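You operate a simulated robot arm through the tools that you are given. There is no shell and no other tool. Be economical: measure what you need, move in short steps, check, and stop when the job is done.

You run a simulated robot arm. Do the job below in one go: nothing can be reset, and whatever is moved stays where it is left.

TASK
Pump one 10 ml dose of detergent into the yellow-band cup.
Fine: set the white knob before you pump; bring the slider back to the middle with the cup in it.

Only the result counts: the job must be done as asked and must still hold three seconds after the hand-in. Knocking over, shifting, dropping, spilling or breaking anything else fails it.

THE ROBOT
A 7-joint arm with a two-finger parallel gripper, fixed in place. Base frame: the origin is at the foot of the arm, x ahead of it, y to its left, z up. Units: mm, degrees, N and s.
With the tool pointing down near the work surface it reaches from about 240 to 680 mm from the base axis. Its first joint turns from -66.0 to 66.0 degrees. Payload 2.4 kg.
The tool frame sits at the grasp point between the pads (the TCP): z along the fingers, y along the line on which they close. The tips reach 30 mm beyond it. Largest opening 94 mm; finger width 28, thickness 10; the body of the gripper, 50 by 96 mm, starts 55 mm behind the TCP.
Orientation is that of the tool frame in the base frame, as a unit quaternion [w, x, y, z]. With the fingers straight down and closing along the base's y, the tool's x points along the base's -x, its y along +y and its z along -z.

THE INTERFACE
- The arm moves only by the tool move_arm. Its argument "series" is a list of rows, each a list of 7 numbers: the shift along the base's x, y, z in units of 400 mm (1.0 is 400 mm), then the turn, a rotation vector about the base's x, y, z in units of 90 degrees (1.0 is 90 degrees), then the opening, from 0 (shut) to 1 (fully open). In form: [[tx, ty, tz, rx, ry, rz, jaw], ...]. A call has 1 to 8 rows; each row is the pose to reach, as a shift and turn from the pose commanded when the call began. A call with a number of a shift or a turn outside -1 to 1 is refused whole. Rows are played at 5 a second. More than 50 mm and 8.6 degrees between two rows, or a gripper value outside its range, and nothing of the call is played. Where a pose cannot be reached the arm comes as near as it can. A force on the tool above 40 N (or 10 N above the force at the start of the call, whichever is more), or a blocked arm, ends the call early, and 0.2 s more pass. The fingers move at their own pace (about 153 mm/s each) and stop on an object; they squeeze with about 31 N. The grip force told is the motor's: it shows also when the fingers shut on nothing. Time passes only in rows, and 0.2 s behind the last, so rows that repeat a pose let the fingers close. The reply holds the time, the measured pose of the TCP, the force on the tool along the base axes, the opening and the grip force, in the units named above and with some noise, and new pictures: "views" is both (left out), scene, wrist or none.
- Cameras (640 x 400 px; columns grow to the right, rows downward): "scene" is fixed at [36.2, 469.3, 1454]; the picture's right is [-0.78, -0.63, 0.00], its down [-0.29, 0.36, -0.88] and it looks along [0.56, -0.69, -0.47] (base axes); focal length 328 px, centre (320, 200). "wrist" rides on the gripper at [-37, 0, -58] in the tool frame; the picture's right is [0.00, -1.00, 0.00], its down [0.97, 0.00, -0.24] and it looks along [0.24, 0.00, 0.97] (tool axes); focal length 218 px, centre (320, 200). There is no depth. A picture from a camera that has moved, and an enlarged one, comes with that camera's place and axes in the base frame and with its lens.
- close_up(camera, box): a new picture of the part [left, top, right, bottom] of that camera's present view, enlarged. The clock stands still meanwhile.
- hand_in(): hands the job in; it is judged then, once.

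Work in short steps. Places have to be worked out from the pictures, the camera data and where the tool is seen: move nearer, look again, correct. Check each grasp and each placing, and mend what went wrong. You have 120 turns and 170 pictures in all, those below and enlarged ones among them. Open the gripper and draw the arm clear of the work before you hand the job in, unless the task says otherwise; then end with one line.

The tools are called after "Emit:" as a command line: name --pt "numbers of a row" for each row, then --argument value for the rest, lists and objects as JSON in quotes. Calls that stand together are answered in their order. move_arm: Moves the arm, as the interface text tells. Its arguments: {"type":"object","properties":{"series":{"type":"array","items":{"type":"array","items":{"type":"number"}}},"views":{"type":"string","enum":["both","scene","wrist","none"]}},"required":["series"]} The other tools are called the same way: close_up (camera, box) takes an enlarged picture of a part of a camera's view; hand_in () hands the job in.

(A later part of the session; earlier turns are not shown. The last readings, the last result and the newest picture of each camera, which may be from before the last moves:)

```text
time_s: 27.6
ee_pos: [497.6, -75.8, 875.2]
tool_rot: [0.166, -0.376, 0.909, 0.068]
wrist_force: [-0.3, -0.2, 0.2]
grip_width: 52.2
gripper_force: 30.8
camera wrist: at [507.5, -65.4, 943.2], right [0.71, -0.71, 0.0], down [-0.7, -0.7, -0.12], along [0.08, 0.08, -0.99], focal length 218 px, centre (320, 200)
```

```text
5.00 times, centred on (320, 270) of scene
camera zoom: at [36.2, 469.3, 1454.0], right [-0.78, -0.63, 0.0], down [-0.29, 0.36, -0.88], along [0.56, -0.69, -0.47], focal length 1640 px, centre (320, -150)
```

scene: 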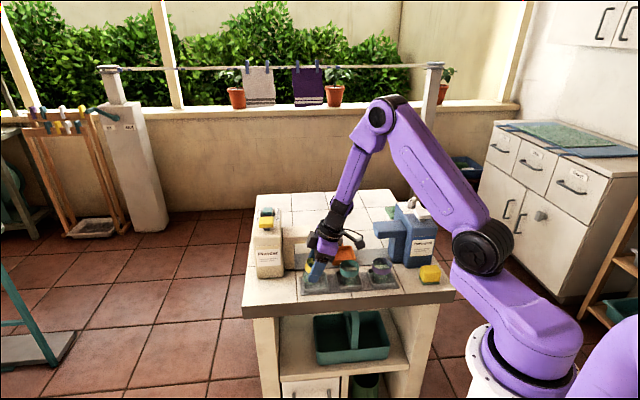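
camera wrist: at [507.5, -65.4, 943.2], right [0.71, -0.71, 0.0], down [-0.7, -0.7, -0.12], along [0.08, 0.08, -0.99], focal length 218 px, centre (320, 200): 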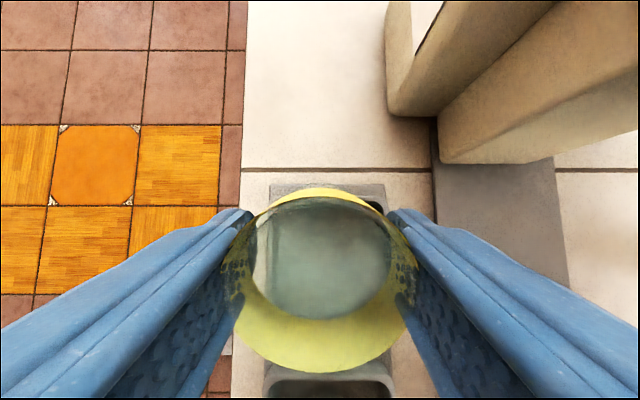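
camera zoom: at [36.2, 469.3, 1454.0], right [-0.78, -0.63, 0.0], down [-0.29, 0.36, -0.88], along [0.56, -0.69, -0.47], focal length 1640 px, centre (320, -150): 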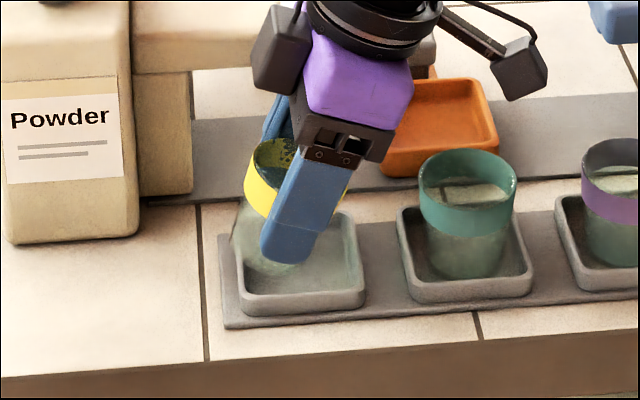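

The cup rises with the gripper. I'll keep lifting slowly, 8 mm per row.

Emit:
move_arm --pt "0 0 0.01 0 0 0 0" --pt "0 0 0.025 0 0 0 0" --pt "0 0 0.045 0 0 0 0" --pt "0 0 0.065 0 0 0 0" --pt "0 0 0.085 0 0 0 0" --pt "0 0 0.105 0 0 0 0" --pt "0 0 0.12 0 0 0 0" --pt "0 0 0.13 0 0 0 0"

Emit:
close_up --camera "scene" --box '[270, 210, 370, 290]'

```text
time_s: 29.4
ee_pos: [497.1, -76.2, 928.0]
tool_rot: [0.166, -0.376, 0.909, 0.07]
wrist_force: [-0.3, -0.5, -0.5]
grip_width: 52.3
gripper_force: 30.9
camera wrist: at [507.7, -66.9, 995.0], right [0.71, -0.71, 0.0], down [-0.7, -0.7, -0.12], along [0.08, 0.08, -0.99], focal length 218 px, centre (320, 200)
```

scene: 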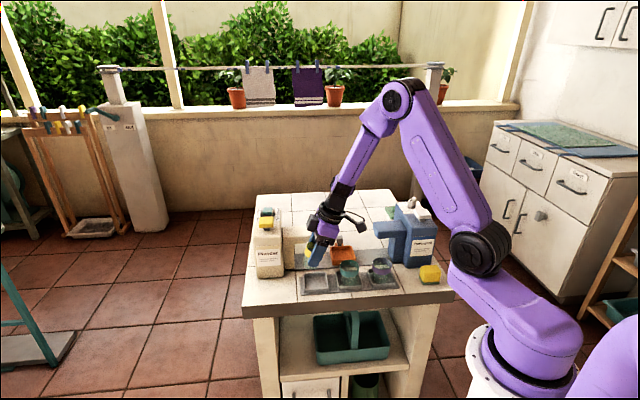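
wrist: 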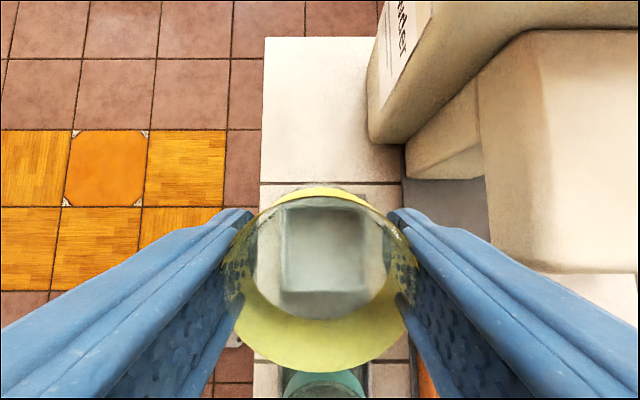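

```text
5.00 times, centred on (320, 250) of scene
camera zoom: at [36.2, 469.3, 1454.0], right [-0.78, -0.63, 0.0], down [-0.29, 0.36, -0.88], along [0.56, -0.69, -0.47], focal length 1640 px, centre (320, -50)
```

zoom: 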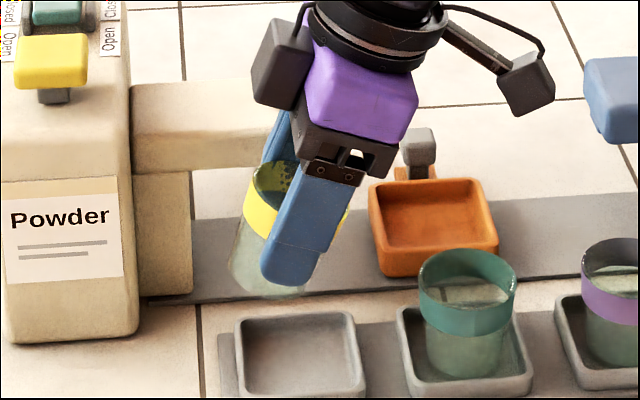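

Held securely. Next: lift 40 mm more while turning the tool back upright, and check the cup's lean.

Emit:
move_arm --pt "0 0 0.02 0 0 0 0" --pt "0 0 0.045 -0.027 0.027 0 0" --pt "0 0 0.07 -0.054 0.054 0 0" --pt "0 0 0.09 -0.081 0.081 0 0" --pt "0 0 0.1 -0.108 0.108 0 0" --pt "0 0 0.1 -0.135 0.135 0 0" --pt "0 0 0.1 -0.163 0.163 0 0" --pt "0 0 0.1 -0.163 0.163 0 0"

Emit:
close_up --camera "scene" --box '[270, 180, 390, 280]'

```text
time_s: 31.2
ee_pos: [497.9, -76.5, 969.3]
tool_rot: [-0.001, -0.382, 0.924, 0.0]
wrist_force: [-0.3, 0.4, -0.4]
grip_width: 52.0
gripper_force: 31.1
camera wrist: at [523.4, -50.3, 1025.7], right [0.71, -0.71, 0.0], down [-0.69, -0.69, 0.24], along [-0.17, -0.17, -0.97], focal length 218 px, centre (320, 200)
```

scene: 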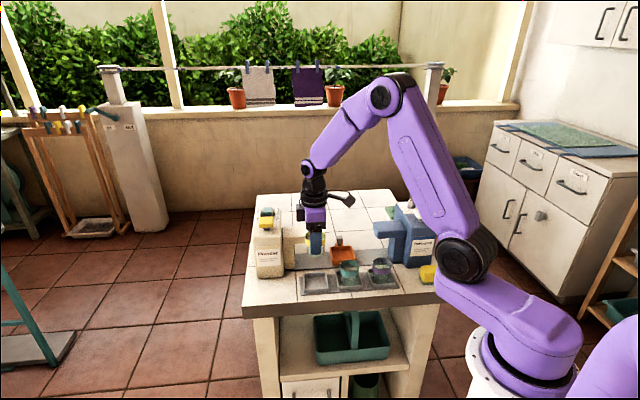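
wrist: 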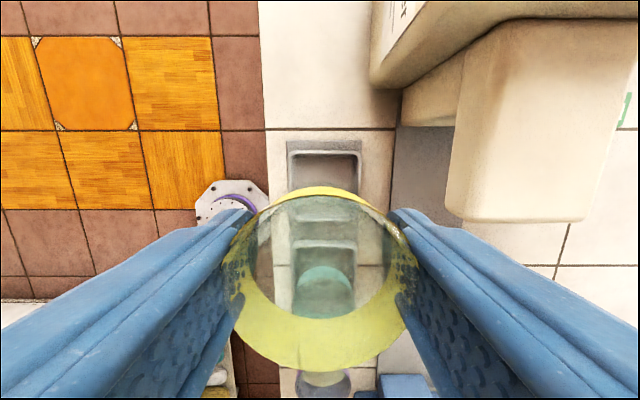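

```text
4.00 times, centred on (330, 230) of scene
camera zoom: at [36.2, 469.3, 1454.0], right [-0.78, -0.63, 0.0], down [-0.29, 0.36, -0.88], along [0.56, -0.69, -0.47], focal length 1312 px, centre (280, 80)
```

zoom: 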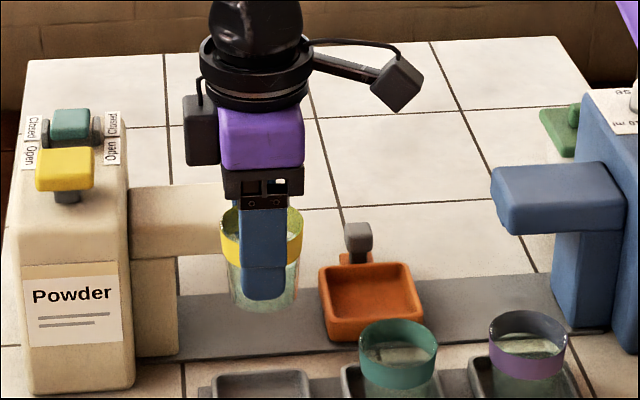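

The cup is upright. I'll move it slowly to the middle, then back over the tray.

Emit:
move_arm --pt "-0.015 -0.015 0 0 0 0 0" --pt "-0.038 -0.038 0 0 0 0 0" --pt "-0.065 -0.065 0 0 0 0 0" --pt "-0.092 -0.092 0 0 0 0 0" --pt "-0.119 -0.119 0 0 0 0 0" --pt "-0.146 -0.146 0 0 0 0 0" --pt "-0.162 -0.162 0 0 0 0 0" --pt "-0.17 -0.17 0 0 0 0 0" --views "none"

Emit:
move_arm --pt "0.02 -0.02 0 0 0 0 0" --pt "0.048 -0.048 0 0 0 0 0" --pt "0.078 -0.078 0 0 0 0 0" --pt "0.108 -0.108 0 0 0 0 0" --pt "0.138 -0.138 0 0 0 0 0" --pt "0.168 -0.168 0 0 0 0 0" --pt "0.19 -0.19 0 0 0 0 0" --pt "0.2015 -0.2015 0 0 0 0 0"

Emit:
close_up --camera "scene" --box '[290, 190, 390, 270]'

```text
time_s: 33.0
ee_pos: [429.7, -145.3, 969.3]
tool_rot: [-0.001, -0.382, 0.924, 0.0]
wrist_force: [0.4, 0.2, 0.4]
grip_width: 52.3
gripper_force: 31.5
```

```text
time_s: 34.8
ee_pos: [511.5, -225.6, 969.5]
tool_rot: [0.0, -0.382, 0.924, 0.0]
wrist_force: [-0.7, -1.1, -0.7]
grip_width: 52.3
gripper_force: 31.3
camera wrist: at [536.4, -199.0, 1026.9], right [0.71, -0.71, 0.0], down [-0.69, -0.69, 0.24], along [-0.17, -0.17, -0.97], focal length 218 px, centre (320, 200)
```

scene: 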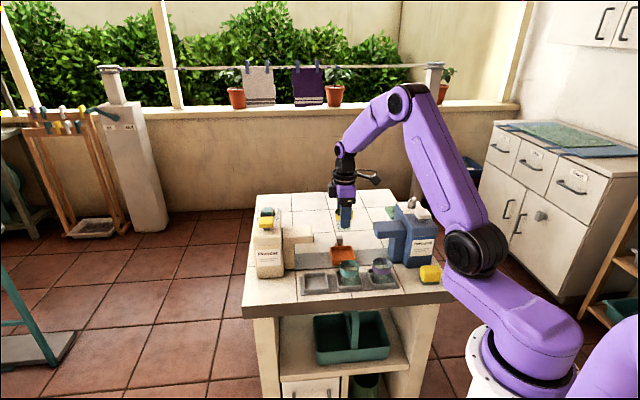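
wrist: 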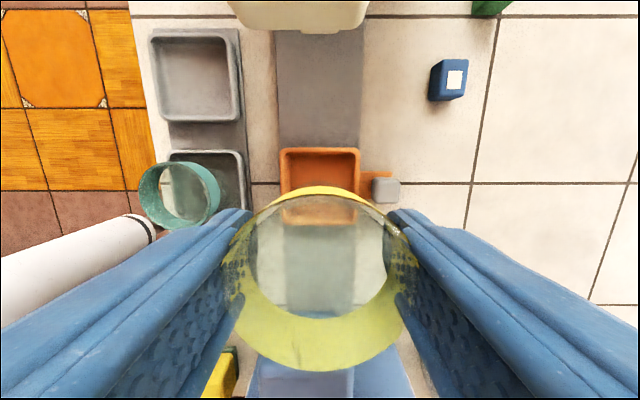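

```text
5.00 times, centred on (340, 230) of scene
camera zoom: at [36.2, 469.3, 1454.0], right [-0.78, -0.63, 0.0], down [-0.29, 0.36, -0.88], along [0.56, -0.69, -0.47], focal length 1640 px, centre (220, 50)
```

zoom: 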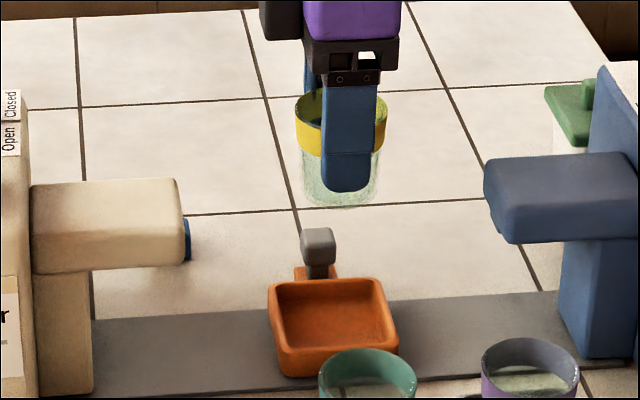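

The cup is over the tray (tray top ≈829). I'll descend to TCP 868 so that the tips stay above the walls.

Emit:
move_arm --pt "0 0 -0.02 0 0 0 0" --pt "0 0 -0.06 0 0 0 0" --pt "0 0 -0.1 0 0 0 0" --pt "0 0 -0.14 0 0 0 0" --pt "0 0 -0.18 0 0 0 0" --pt "0 0 -0.215 0 0 0 0" --pt "0 0 -0.24 0 0 0 0" --pt "0 0 -0.254 0 0 0 0"

Emit:
close_up --camera "scene" --box '[300, 210, 390, 280]'

```text
time_s: 36.6
ee_pos: [511.2, -225.2, 868.0]
tool_rot: [0.0, -0.382, 0.924, 0.0]
wrist_force: [0.1, -0.2, 0.0]
grip_width: 52.3
gripper_force: 31.0
camera wrist: at [536.6, -198.7, 925.5], right [0.71, -0.71, 0.0], down [-0.69, -0.69, 0.24], along [-0.17, -0.17, -0.97], focal length 218 px, centre (320, 200)
```

scene: 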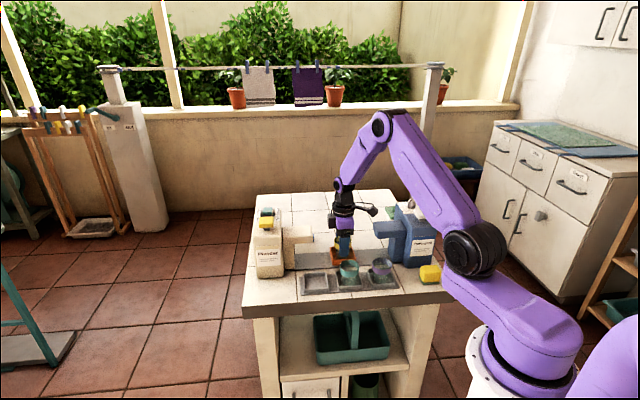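
wrist: 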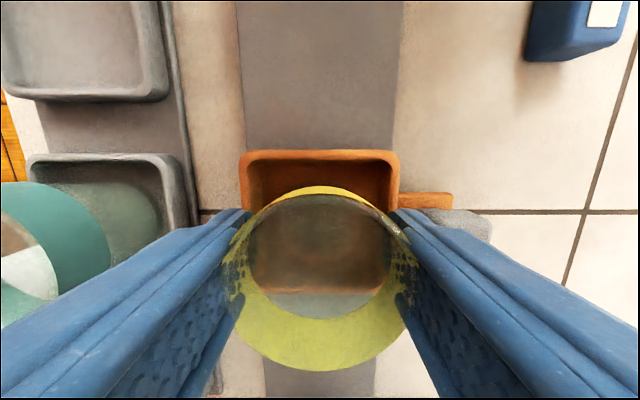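

```text
5.71 times, centred on (345, 245) of scene
camera zoom: at [36.2, 469.3, 1454.0], right [-0.78, -0.63, 0.0], down [-0.29, 0.36, -0.88], along [0.56, -0.69, -0.47], focal length 1874 px, centre (177, -57)
```

zoom: 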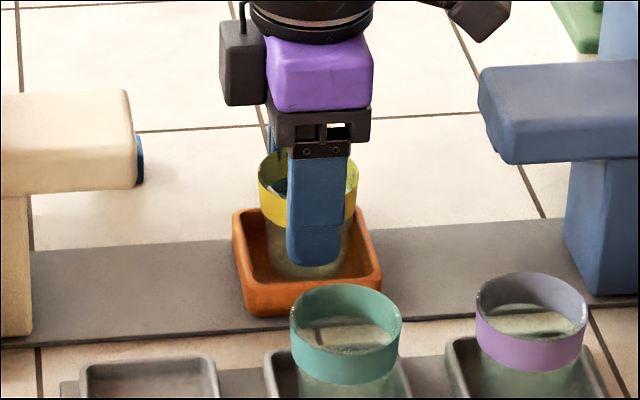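

Centred in the tray. Lowering the last few mm gently while watching the force.

Emit:
move_arm --pt "0 0 -0.004 0 0 0 0" --pt "0 0 -0.008 0 0 0 0" --pt "0 0 -0.012 0 0 0 0" --pt "0 0 -0.014 0 0 0 0" --pt "0 0 -0.014 0 0 0 0" --views "wrist"

Emit:
close_up --camera "scene" --box '[315, 225, 375, 275]'

```text
time_s: 37.8
ee_pos: [511.4, -224.7, 863.9]
tool_rot: [0.002, -0.383, 0.924, -0.001]
wrist_force: [-2.6, 2.2, 25.9]
grip_width: 52.0
gripper_force: 31.4
camera wrist: at [536.8, -198.2, 920.0], right [0.71, -0.71, 0.0], down [-0.69, -0.69, 0.24], along [-0.17, -0.17, -0.97], focal length 218 px, centre (320, 200)
```

wrist: 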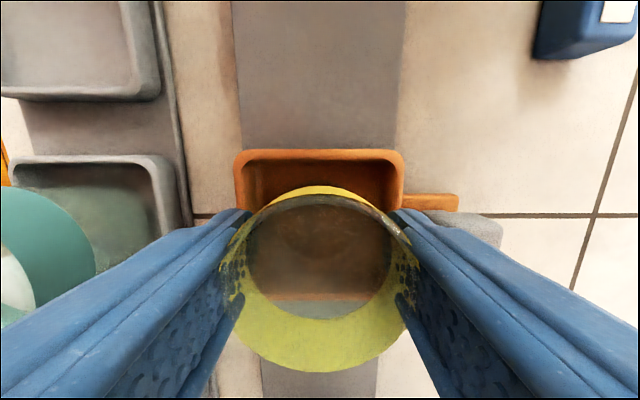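

```text
8.00 times, centred on (345, 250) of scene
camera zoom: at [35.7, 469.6, 1453.9], right [-0.78, -0.63, 0.0], down [-0.29, 0.36, -0.89], along [0.56, -0.69, -0.47], focal length 2624 px, centre (120, -200)
```

zoom: 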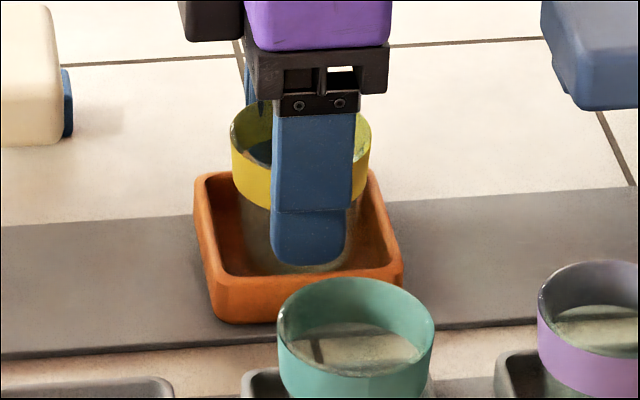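

Contact at z≈864. I'll ease up 1 mm and open narrowly (the handle stands behind the rear finger).

Emit:
move_arm --pt "0 0 0.003 0 0 0 0.5" --pt "0 0 0.003 0 0 0 0.58" --pt "0 0 0.003 0 0 0 0.62" --pt "0 0 0.003 0 0 0 0.64" --pt "0 0 0.003 0 0 0 0.64" --views "wrist"

Emit:
close_up --camera "scene" --box '[315, 225, 375, 275]'

```text
time_s: 39.0
ee_pos: [509.9, -224.3, 861.4]
tool_rot: [0.0, -0.382, 0.924, -0.001]
wrist_force: [0.0, 0.4, 0.5]
grip_width: 60.0
gripper_force: 0.1
camera wrist: at [535.9, -198.5, 919.5], right [0.71, -0.71, 0.0], down [-0.69, -0.69, 0.24], along [-0.17, -0.17, -0.97], focal length 218 px, centre (320, 200)
```

wrist: 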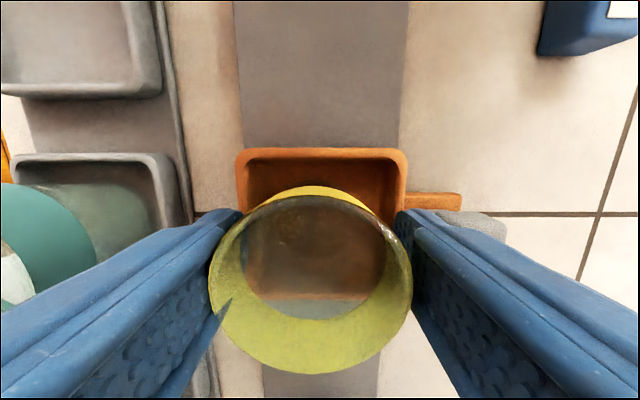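

```text
8.00 times, centred on (345, 250) of scene
camera zoom: at [36.2, 469.3, 1454.0], right [-0.78, -0.63, 0.0], down [-0.29, 0.36, -0.88], along [0.56, -0.69, -0.47], focal length 2624 px, centre (120, -200)
```

zoom: 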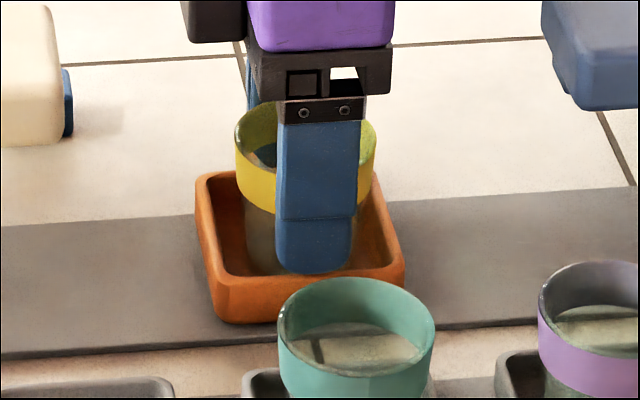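

Cup stands in the tray; the front finger barely touches it. I'll shift 3 mm forward to centre, then lift straight up.

Emit:
move_arm --pt "-0.003 0.003 0 0 0 0 0.64" --pt "-0.0055 0.0055 0 0 0 0 0.66" --pt "-0.0055 0.0055 0 0 0 0 0.67" --pt "-0.0055 0.0055 0.02 0 0 0 0.67" --pt "-0.0055 0.0055 0.06 0 0 0 0.67" --pt "-0.0055 0.0055 0.14 0 0 0 0.67" --pt "-0.0055 0.0055 0.25 0 0 0 0.67" --pt "-0.0055 0.0055 0.36 0 0 0 0.67"

Emit:
close_up --camera "scene" --box '[280, 200, 440, 300]'

```text
time_s: 40.8
ee_pos: [507.4, -222.6, 1005.5]
tool_rot: [0.0, -0.382, 0.924, 0.0]
wrist_force: [0.1, -0.2, -0.5]
grip_width: 63.0
gripper_force: 0.2
camera wrist: at [533.1, -196.0, 1063.5], right [0.71, -0.71, 0.0], down [-0.69, -0.69, 0.24], along [-0.17, -0.17, -0.97], focal length 218 px, centre (320, 200)
```

scene: 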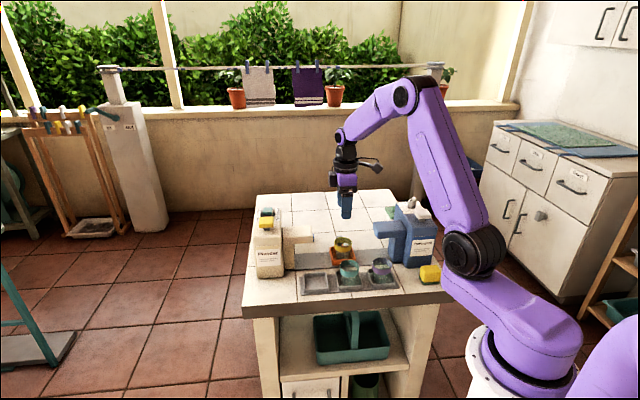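
wrist: 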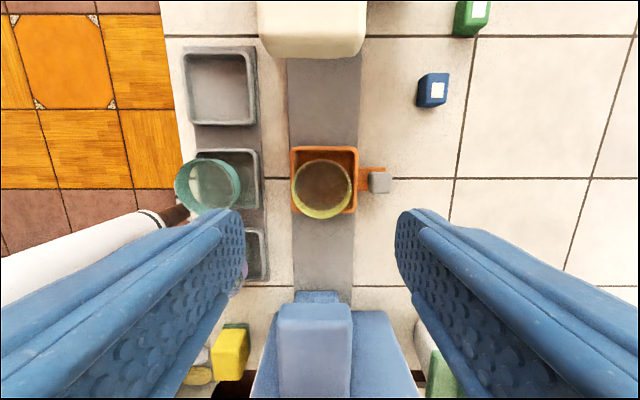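

```text
4.00 times, centred on (360, 250) of scene
camera zoom: at [36.2, 469.3, 1454.0], right [-0.78, -0.63, 0.0], down [-0.29, 0.36, -0.88], along [0.56, -0.69, -0.47], focal length 1312 px, centre (160, 0)
```

zoom: 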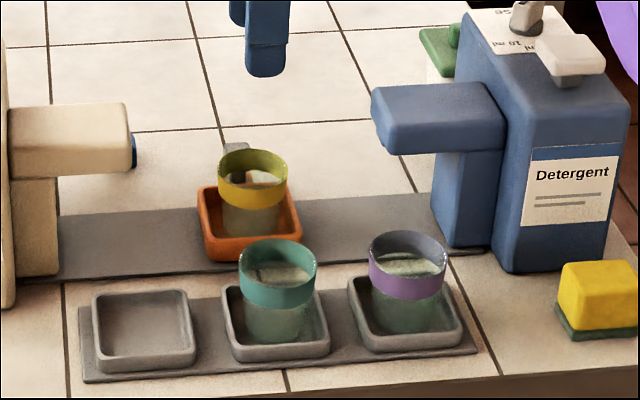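

The cup stands upright in the tray. The grey handle head is at about (549,-263), top z≈847, 20 mm wide. I'll turn the tool to close along the slide direction (yaw -45) and move above the handle.

Emit:
move_arm --pt "0.01 -0.01 0 0 0 -0.083 0.64" --pt "0.02 -0.02 0 0 0 -0.167 0.6" --pt "0.03 -0.03 0 0 0 -0.25 0.5" --pt "0.04 -0.04 0 0 0 -0.333 0.4" --pt "0.05 -0.05 0 0 0 -0.417 0.4" --pt "0.06 -0.06 0 0 0 -0.5 0.4" --views "none"

Emit:
move_arm --pt "0.007 -0.007 0 0 0 -0.083 0.4" --pt "0.014 -0.014 0 0 0 -0.167 0.4" --pt "0.021 -0.021 0 0 0 -0.25 0.4" --pt "0.028 -0.028 0 0 0 -0.333 0.4" --pt "0.035 -0.035 0 0 0 -0.417 0.4" --pt "0.043 -0.041 -0.05 0 0 -0.5 0.4" --pt "0.043 -0.041 -0.1 0 0 -0.5 0.4" --pt "0.043 -0.041 -0.1 0 0 -0.5 0.4"

```text
time_s: 42.2
ee_pos: [530.9, -247.7, 1006.8]
tool_rot: [0.001, 0.002, 1.0, 0.0]
wrist_force: [-0.5, -0.2, 0.3]
grip_width: 37.9
gripper_force: 0.0
```

```text
time_s: 44.0
ee_pos: [549.1, -262.7, 966.8]
tool_rot: [-0.001, 0.383, 0.924, 0.0]
wrist_force: [0.2, 0.9, -0.9]
grip_width: 37.7
gripper_force: 0.1
camera wrist: at [575.6, -288.8, 1024.6], right [-0.71, -0.71, 0.0], down [-0.69, 0.69, 0.24], along [-0.17, 0.17, -0.97], focal length 218 px, centre (320, 200)
```

scene: 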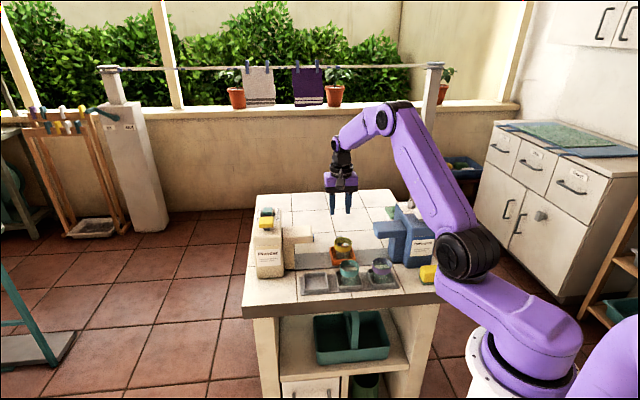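
wrist: 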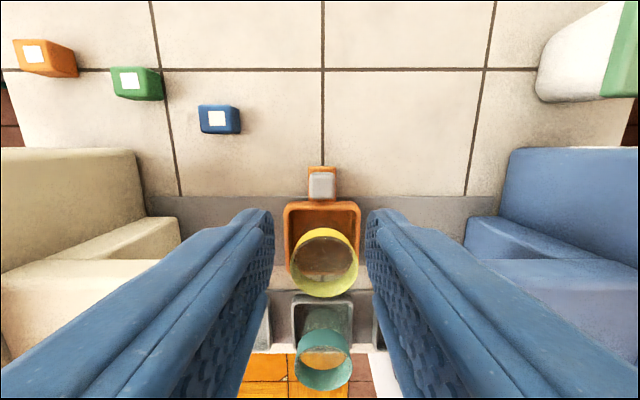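

Handle is centred between the fingers, about 5 mm further back. Shifting and descending to TCP 866.

Emit:
move_arm --pt "0.009 -0.009 -0.08 0 0 0 0.4" --pt "0.009 -0.009 -0.16 0 0 0 0.4" --pt "0.009 -0.009 -0.22 0 0 0 0.4" --pt "0.009 -0.009 -0.25 0 0 0 0.4" --pt "0.009 -0.009 -0.25 0 0 0 0.4"

Emit:
close_up --camera "scene" --box '[300, 200, 400, 280]'

```text
time_s: 45.2
ee_pos: [551.2, -268.0, 865.4]
tool_rot: [0.0, 0.383, 0.924, 0.0]
wrist_force: [-0.1, 0.7, -0.3]
grip_width: 37.5
gripper_force: 0.0
camera wrist: at [577.7, -294.1, 923.3], right [-0.71, -0.71, 0.0], down [-0.69, 0.69, 0.24], along [-0.17, 0.17, -0.97], focal length 218 px, centre (320, 200)
```

scene: 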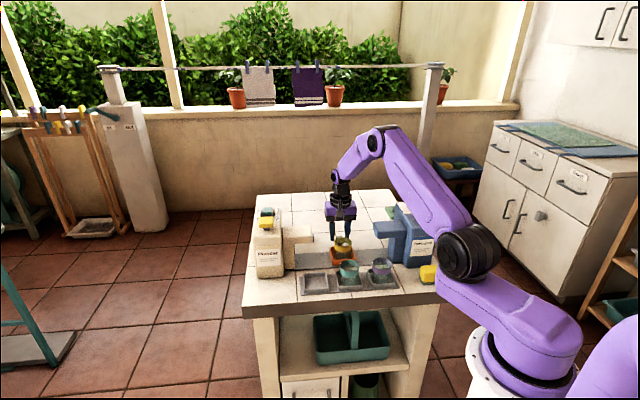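
wrist: 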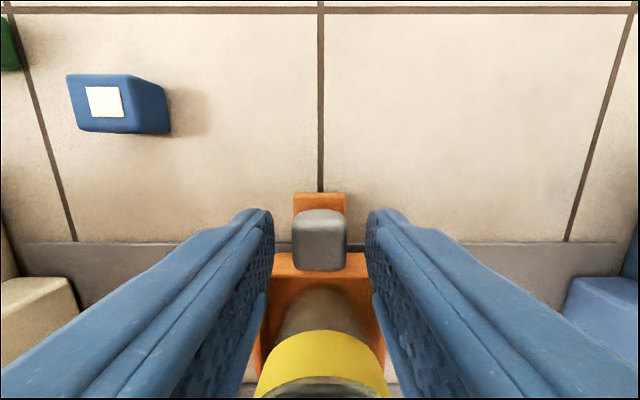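

```text
5.00 times, centred on (350, 240) of scene
camera zoom: at [36.2, 469.3, 1454.0], right [-0.78, -0.63, 0.0], down [-0.29, 0.36, -0.88], along [0.56, -0.69, -0.47], focal length 1640 px, centre (170, 0)
```

zoom: 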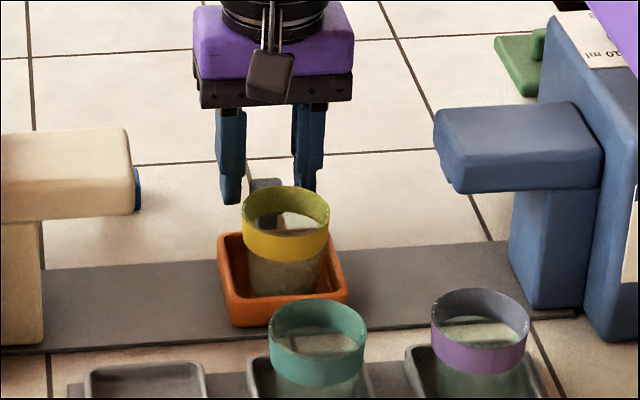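

Handle centred. Closing on it.

Emit:
move_arm --pt "0 0 0 0 0 0 0.3" --pt "0 0 0 0 0 0 0.2" --pt "0 0 0 0 0 0 0.1" --pt "0 0 0 0 0 0 0.1" --views "wrist"

```text
time_s: 46.2
ee_pos: [551.7, -268.2, 865.5]
tool_rot: [0.0, 0.382, 0.924, 0.001]
wrist_force: [0.3, -0.7, -1.2]
grip_width: 21.6
gripper_force: 44.7
camera wrist: at [577.7, -294.1, 923.5], right [-0.71, -0.71, 0.0], down [-0.69, 0.69, 0.24], along [-0.17, 0.17, -0.97], focal length 218 px, centre (320, 200)
```

wrist: 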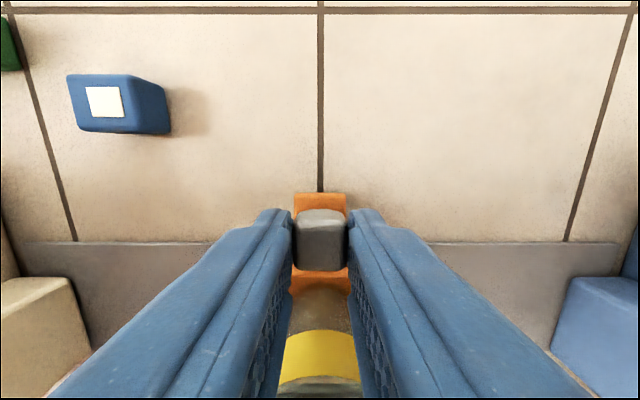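

Gripped (21.6 mm). Sliding slowly towards the detergent: 56 mm first.

Emit:
move_arm --pt "-0.006 -0.006 0 0 0 0 0.1" --pt "-0.018 -0.018 0 0 0 0 0.1" --pt "-0.032 -0.032 0 0 0 0 0.1" --pt "-0.046 -0.046 0 0 0 0 0.1" --pt "-0.06 -0.06 0 0 0 0 0.1" --pt "-0.074 -0.074 0 0 0 0 0.1" --pt "-0.088 -0.088 0 0 0 0 0.1" --pt "-0.1 -0.1 0 0 0 0 0.1"

Emit:
close_up --camera "scene" --box '[310, 200, 430, 290]'

```text
time_s: 48.0
ee_pos: [514.2, -306.7, 866.8]
tool_rot: [0.0, 0.382, 0.924, 0.0]
wrist_force: [1.5, -0.4, 2.6]
grip_width: 21.7
gripper_force: 44.8
camera wrist: at [539.4, -332.3, 923.5], right [-0.71, -0.71, 0.0], down [-0.69, 0.69, 0.24], along [-0.17, 0.17, -0.97], focal length 218 px, centre (320, 200)
```

scene: 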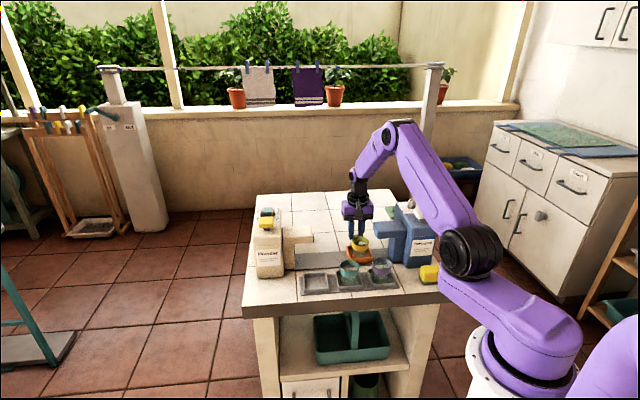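
wrist: 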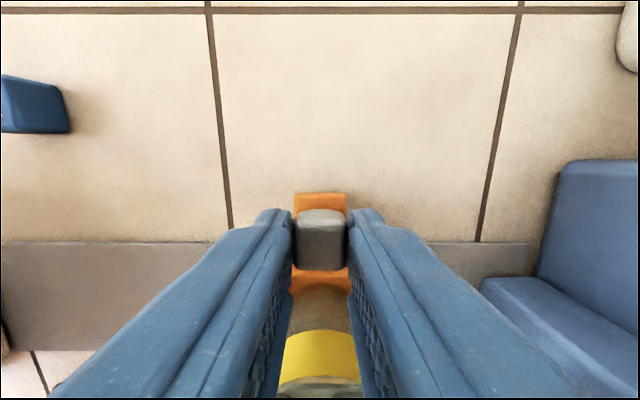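

```text
4.44 times, centred on (370, 245) of scene
camera zoom: at [36.2, 469.4, 1454.0], right [-0.78, -0.63, 0.0], down [-0.29, 0.36, -0.88], along [0.56, -0.69, -0.47], focal length 1458 px, centre (98, 0)
```

zoom: 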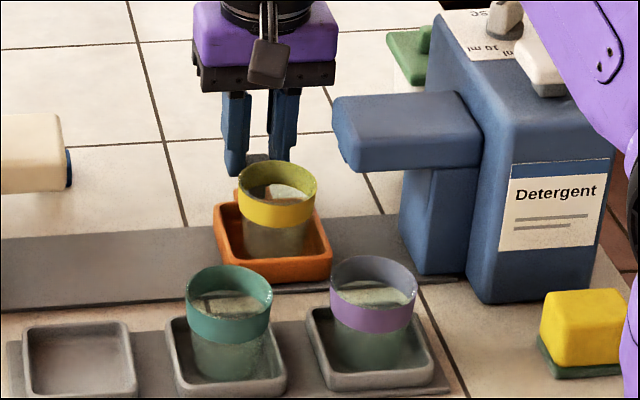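

Smooth, with low force and the cup upright. Another 48 mm, watching for the stop.

Emit:
move_arm --pt "-0.006 -0.006 0 0 0 0 0.1" --pt "-0.018 -0.018 0 0 0 0 0.1" --pt "-0.032 -0.032 0 0 0 0 0.1" --pt "-0.046 -0.046 0 0 0 0 0.1" --pt "-0.058 -0.058 0 0 0 0 0.1" --pt "-0.068 -0.068 0 0 0 0 0.1" --pt "-0.078 -0.078 0 0 0 0 0.1" --pt "-0.085 -0.085 0 0 0 0 0.1"

Emit:
close_up --camera "scene" --box '[330, 200, 430, 280]'

```text
time_s: 49.8
ee_pos: [477.6, -342.0, 865.4]
tool_rot: [0.001, 0.383, 0.924, -0.001]
wrist_force: [9.7, -11.1, -13.8]
grip_width: 21.8
gripper_force: 45.3
camera wrist: at [504.0, -367.6, 923.5], right [-0.71, -0.71, 0.0], down [-0.69, 0.69, 0.24], along [-0.17, 0.17, -0.97], focal length 218 px, centre (320, 200)
```

scene: 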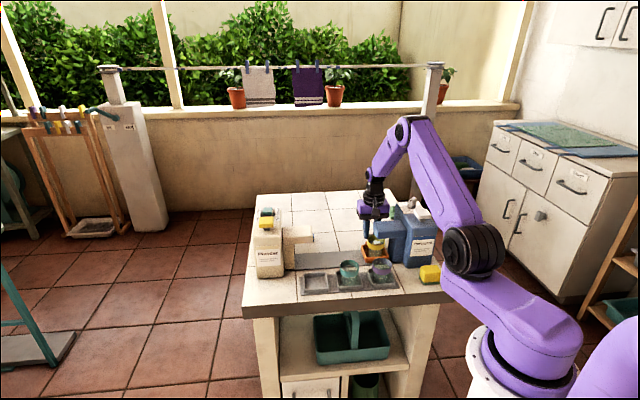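
wrist: 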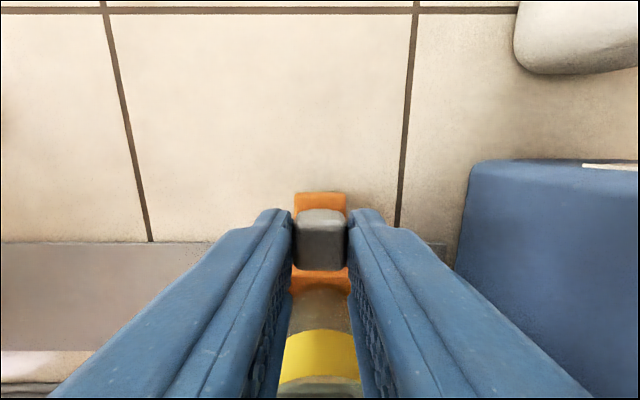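

```text
5.00 times, centred on (380, 240) of scene
camera zoom: at [36.7, 468.9, 1454.1], right [-0.78, -0.63, 0.0], down [-0.29, 0.36, -0.88], along [0.56, -0.69, -0.47], focal length 1640 px, centre (20, 0)
```

zoom: 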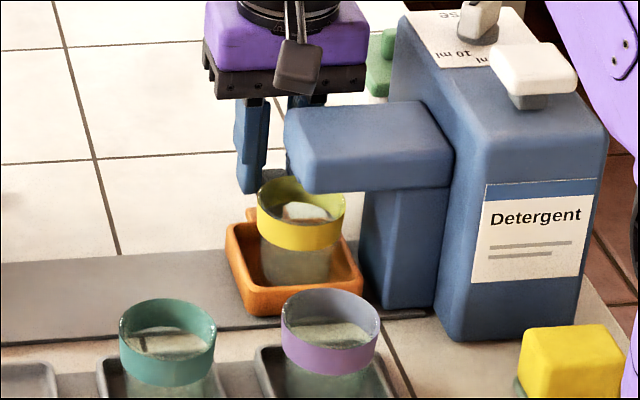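

The reading shows ≈15 N in +V and 14 N downward on the tool. I'll hold still to see whether it persists, and look at the spout side.

Emit:
move_arm --pt "0 0 0 0 0 0 0.1" --views "none"

Emit:
close_up --camera "scene" --box '[360, 200, 420, 250]'

```text
time_s: 50.2
ee_pos: [477.7, -342.4, 865.8]
tool_rot: [-0.001, 0.383, 0.924, 0.0]
wrist_force: [9.6, -11.0, -16.2]
grip_width: 21.7
gripper_force: 45.2
```

```text
8.00 times, centred on (390, 225) of scene
camera zoom: at [36.7, 468.9, 1454.1], right [-0.78, -0.63, 0.0], down [-0.29, 0.36, -0.88], along [0.56, -0.69, -0.47], focal length 2624 px, centre (-240, 0)
```

zoom: 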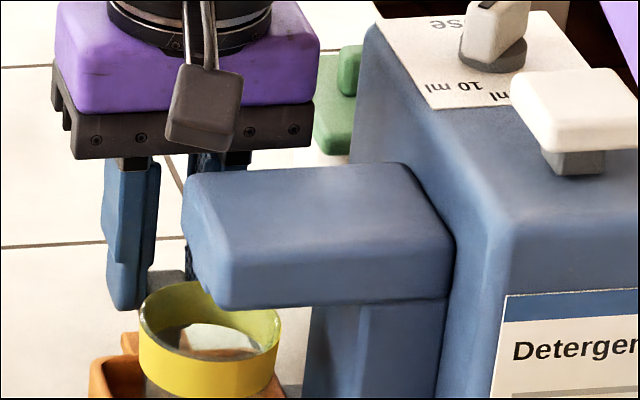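

The force persists. I'll release the handle slightly to see whether it is only grip stress.

Emit:
move_arm --pt "0 0 0 0 0 0 0.3" --pt "0 0 0 0 0 0 0.3" --views "wrist"

```text
time_s: 50.8
ee_pos: [477.1, -340.3, 867.1]
tool_rot: [0.0, 0.383, 0.924, 0.0]
wrist_force: [-2.3, -1.5, 0.2]
grip_width: 28.6
gripper_force: 0.0
camera wrist: at [503.6, -366.6, 924.0], right [-0.71, -0.71, 0.0], down [-0.69, 0.69, 0.24], along [-0.17, 0.17, -0.97], focal length 218 px, centre (320, 200)
```

wrist: 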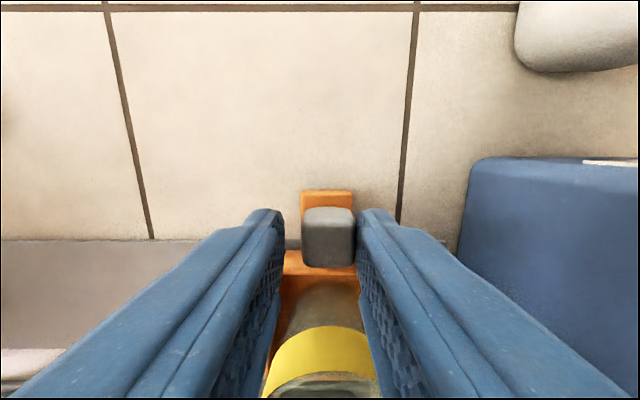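

Just grip stress. I'll nudge further towards the dispenser to find the slider's stop.

Emit:
move_arm --pt "-0.006 -0.006 0 0 0 0 0.3" --pt "-0.012 -0.012 0 0 0 0 0.3" --pt "-0.017 -0.017 0 0 0 0 0.3" --pt "-0.021 -0.021 0 0 0 0 0.3" --pt "-0.021 -0.021 0 0 0 0 0.3"

Emit:
close_up --camera "scene" --box '[340, 210, 420, 280]'

```text
time_s: 52.0
ee_pos: [471.0, -350.1, 867.0]
tool_rot: [-0.001, 0.383, 0.924, -0.001]
wrist_force: [3.2, 1.5, -0.6]
grip_width: 30.2
gripper_force: 2.0
camera wrist: at [495.7, -374.1, 924.0], right [-0.71, -0.71, 0.0], down [-0.69, 0.69, 0.24], along [-0.17, 0.17, -0.97], focal length 218 px, centre (320, 200)
```

scene: 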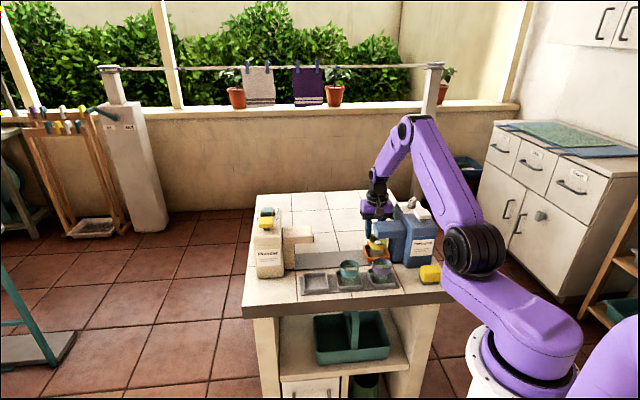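
wrist: 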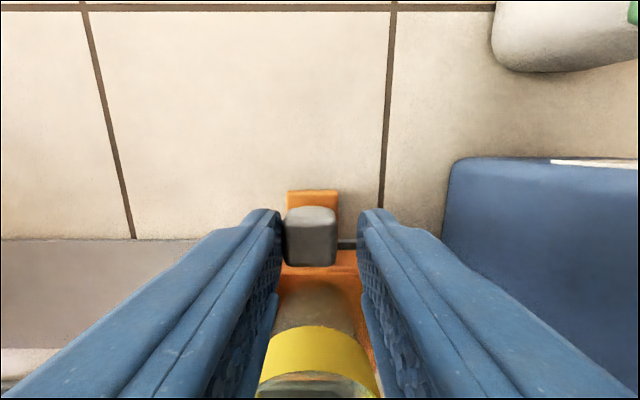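

```text
5.71 times, centred on (380, 245) of scene
camera zoom: at [36.3, 469.4, 1454.0], right [-0.78, -0.63, 0.0], down [-0.29, 0.36, -0.88], along [0.56, -0.69, -0.47], focal length 1874 px, centre (-23, -57)
```

zoom: 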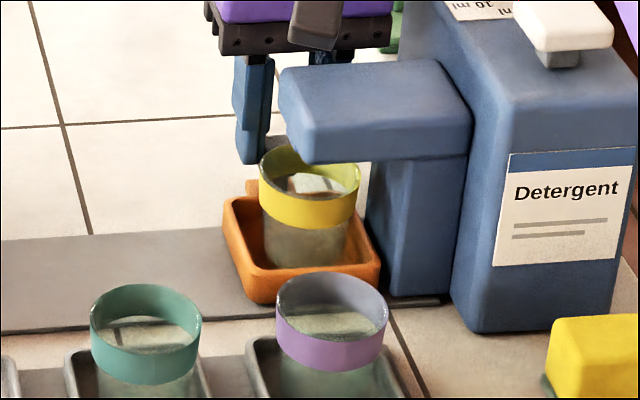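

Handle moved ≈4.5 mm and the left finger is now slightly deflected, so probably near the stop. One more small nudge to confirm.

Emit:
move_arm --pt "-0.004 -0.004 0 0 0 0 0.3" --pt "-0.008 -0.008 0 0 0 0 0.3" --pt "-0.008 -0.008 0 0 0 0 0.3" --views "wrist"

Emit:
close_up --camera "scene" --box '[340, 210, 420, 280]'

```text
time_s: 52.8
ee_pos: [467.8, -352.0, 866.9]
tool_rot: [-0.001, 0.382, 0.924, 0.001]
wrist_force: [8.8, 11.6, -1.6]
grip_width: 37.0
gripper_force: 7.7
camera wrist: at [493.4, -376.6, 924.0], right [-0.71, -0.71, 0.0], down [-0.69, 0.68, 0.24], along [-0.17, 0.17, -0.97], focal length 218 px, centre (320, 200)
```

wrist: 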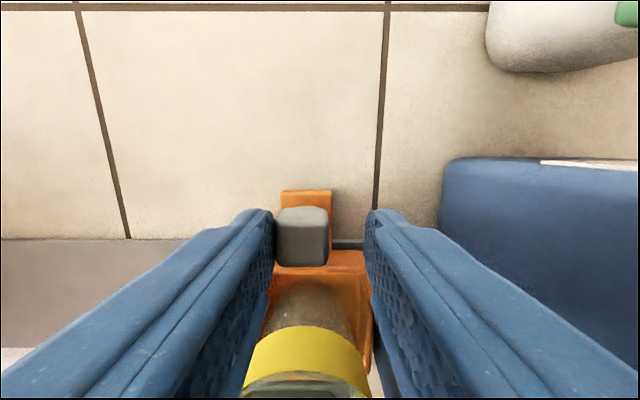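

```text
5.71 times, centred on (380, 245) of scene
camera zoom: at [36.4, 469.6, 1453.9], right [-0.78, -0.63, 0.0], down [-0.29, 0.36, -0.88], along [0.56, -0.69, -0.47], focal length 1874 px, centre (-23, -57)
```

zoom: 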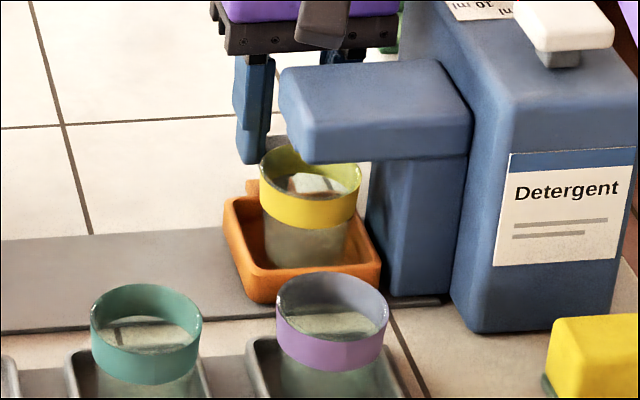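

The slider is at its stop under the spout (14 N, no further motion), with the cup upright. I'll centre on the handle, open a little and rise clear.

Emit:
move_arm --pt "0.006 0.006 0 0 0 0 0.36" --pt "0.012 0.012 0 0 0 0 0.4" --pt "0.014 0.014 0 0 0 0 0.4" --pt "0.014 0.014 0.05 0 0 0 0.4" --pt "0.014 0.014 0.12 0 0 0 0.4" --pt "0.014 0.014 0.22 0 0 0 0.4" --pt "0.014 0.014 0.33 0 0 0 0.4" --pt "0.014 0.014 0.43 0 0 0 0.4"

Emit:
close_up --camera "scene" --box '[330, 190, 450, 290]'

```text
time_s: 54.6
ee_pos: [473.0, -346.9, 1038.7]
tool_rot: [0.0, 0.382, 0.924, 0.0]
wrist_force: [-0.4, 0.0, -0.8]
grip_width: 37.6
gripper_force: 0.1
camera wrist: at [499.4, -372.7, 1096.0], right [-0.71, -0.71, 0.0], down [-0.69, 0.69, 0.24], along [-0.17, 0.17, -0.97], focal length 218 px, centre (320, 200)
```

scene: 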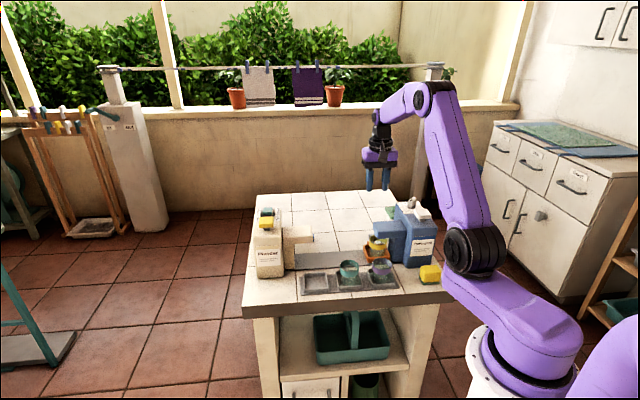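
wrist: 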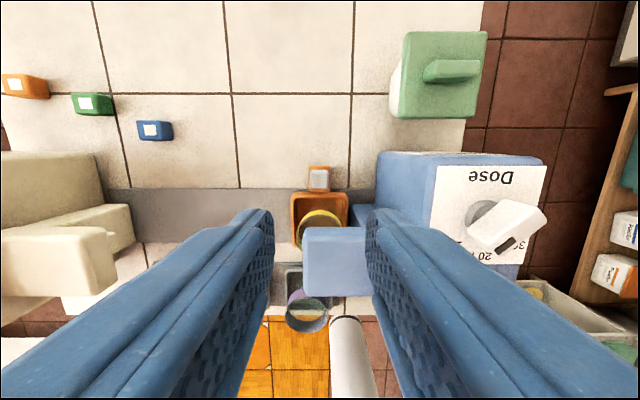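

```text
4.00 times, centred on (390, 240) of scene
camera zoom: at [36.2, 469.3, 1454.0], right [-0.78, -0.63, 0.0], down [-0.29, 0.36, -0.88], along [0.56, -0.69, -0.47], focal length 1312 px, centre (40, 40)
```

zoom: 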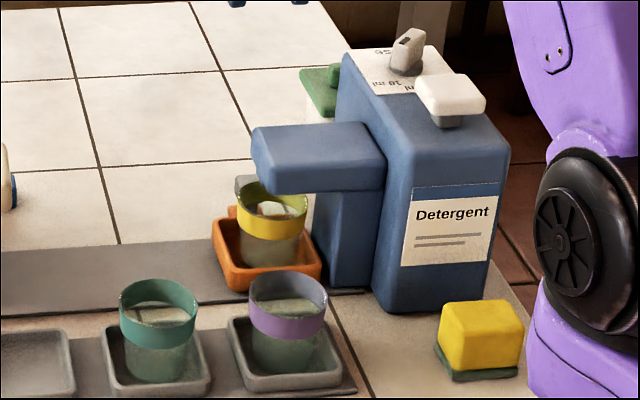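

The cup is under the spout and the knob still points to 10 ml. I'll close the fingers and go above the white button at about (324,-359).

Emit:
move_arm --pt "-0.09 -0.008 0.03 0 0 0 0.2" --pt "-0.18 -0.015 0.05 0 0 0 0" --pt "-0.28 -0.022 0.05 0 0 0 0" --pt "-0.372 -0.03 0.05 0 0 0 0" --pt "-0.372 -0.03 0.05 0 0 0 0"

Emit:
close_up --camera "scene" --box '[370, 150, 470, 240]'

```text
time_s: 55.8
ee_pos: [322.5, -358.6, 1060.4]
tool_rot: [-0.001, 0.383, 0.924, 0.0]
wrist_force: [0.2, -0.1, 0.7]
grip_width: 0.0
gripper_force: 31.5
camera wrist: at [348.4, -384.8, 1118.4], right [-0.71, -0.71, 0.0], down [-0.69, 0.69, 0.24], along [-0.17, 0.17, -0.97], focal length 218 px, centre (320, 200)
```

scene: 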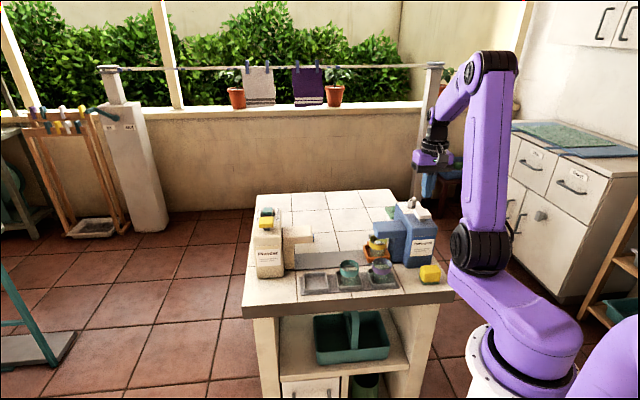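
wrist: 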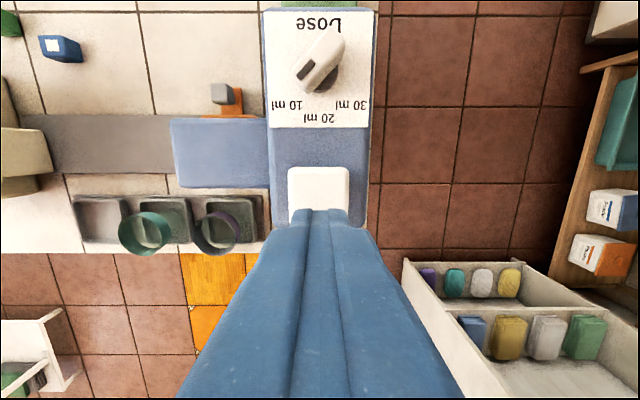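

```text
4.44 times, centred on (420, 195) of scene
camera zoom: at [36.2, 469.3, 1454.0], right [-0.78, -0.63, 0.0], down [-0.29, 0.36, -0.88], along [0.56, -0.69, -0.47], focal length 1458 px, centre (-124, 222)
```

zoom: 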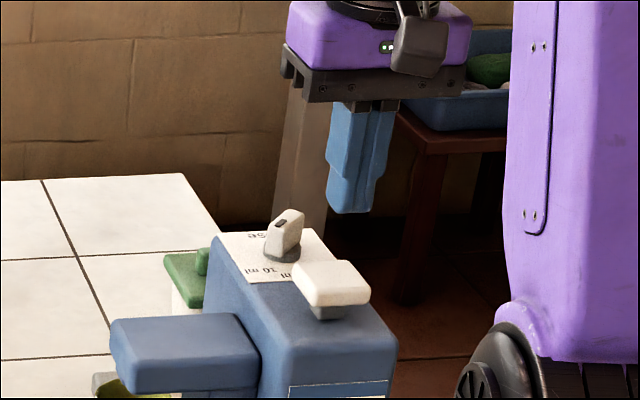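

Fingers are over the button. Approaching to 5 mm above it.

Emit:
move_arm --pt "0.003 0 -0.06 0 0 0 0" --pt "0.003 0 -0.12 0 0 0 0" --pt "0.003 0 -0.128 0 0 0 0" --pt "0.003 0 -0.128 0 0 0 0" --views "none"

Emit:
close_up --camera "scene" --box '[380, 170, 450, 230]'

```text
time_s: 56.8
ee_pos: [325.1, -359.1, 1008.5]
tool_rot: [0.0, 0.383, 0.924, -0.001]
wrist_force: [1.3, -1.5, 1.7]
grip_width: 0.2
gripper_force: 30.7
```

```text
6.67 times, centred on (415, 200) of scene
camera zoom: at [36.2, 469.3, 1454.0], right [-0.78, -0.63, 0.0], down [-0.29, 0.36, -0.88], along [0.56, -0.69, -0.47], focal length 2187 px, centre (-313, 200)
```

zoom: 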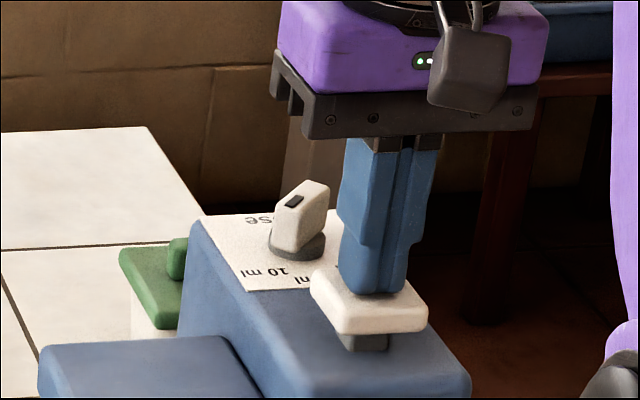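

Tips are centred just above the button. Pressing once in 3 mm steps.

Emit:
move_arm --pt "0 0 -0.0075 0 0 0 0" --pt "0 0 -0.015 0 0 0 0" --pt "0 0 -0.0225 0 0 0 0" --pt "0 0 -0.03 0 0 0 0" --pt "0 0 -0.0375 0 0 0 0" --pt "0 0 -0.045 0 0 0 0" --pt "0 0 -0.0525 0 0 0 0" --views "none"

Emit:
close_up --camera "scene" --box '[350, 170, 460, 280]'

```text
time_s: 57.8
ee_pos: [324.4, -359.4, 998.9]
tool_rot: [0.002, 0.382, 0.924, -0.002]
wrist_force: [-5.9, 6.8, 21.6]
grip_width: 0.1
gripper_force: 31.3
stopped in row 5: the force on the tool passed its limit (the readings are from after the stop); the commanded pose is now the measured one
```

```text
3.64 times, centred on (405, 225) of scene
camera zoom: at [35.8, 469.8, 1453.8], right [-0.78, -0.63, 0.0], down [-0.29, 0.36, -0.89], along [0.56, -0.69, -0.47], focal length 1193 px, centre (11, 109)
```

zoom: 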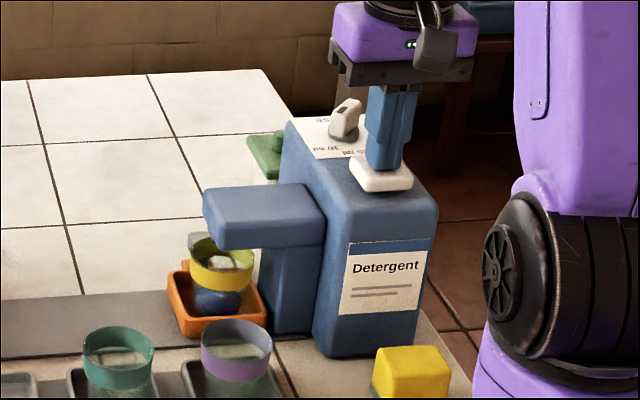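

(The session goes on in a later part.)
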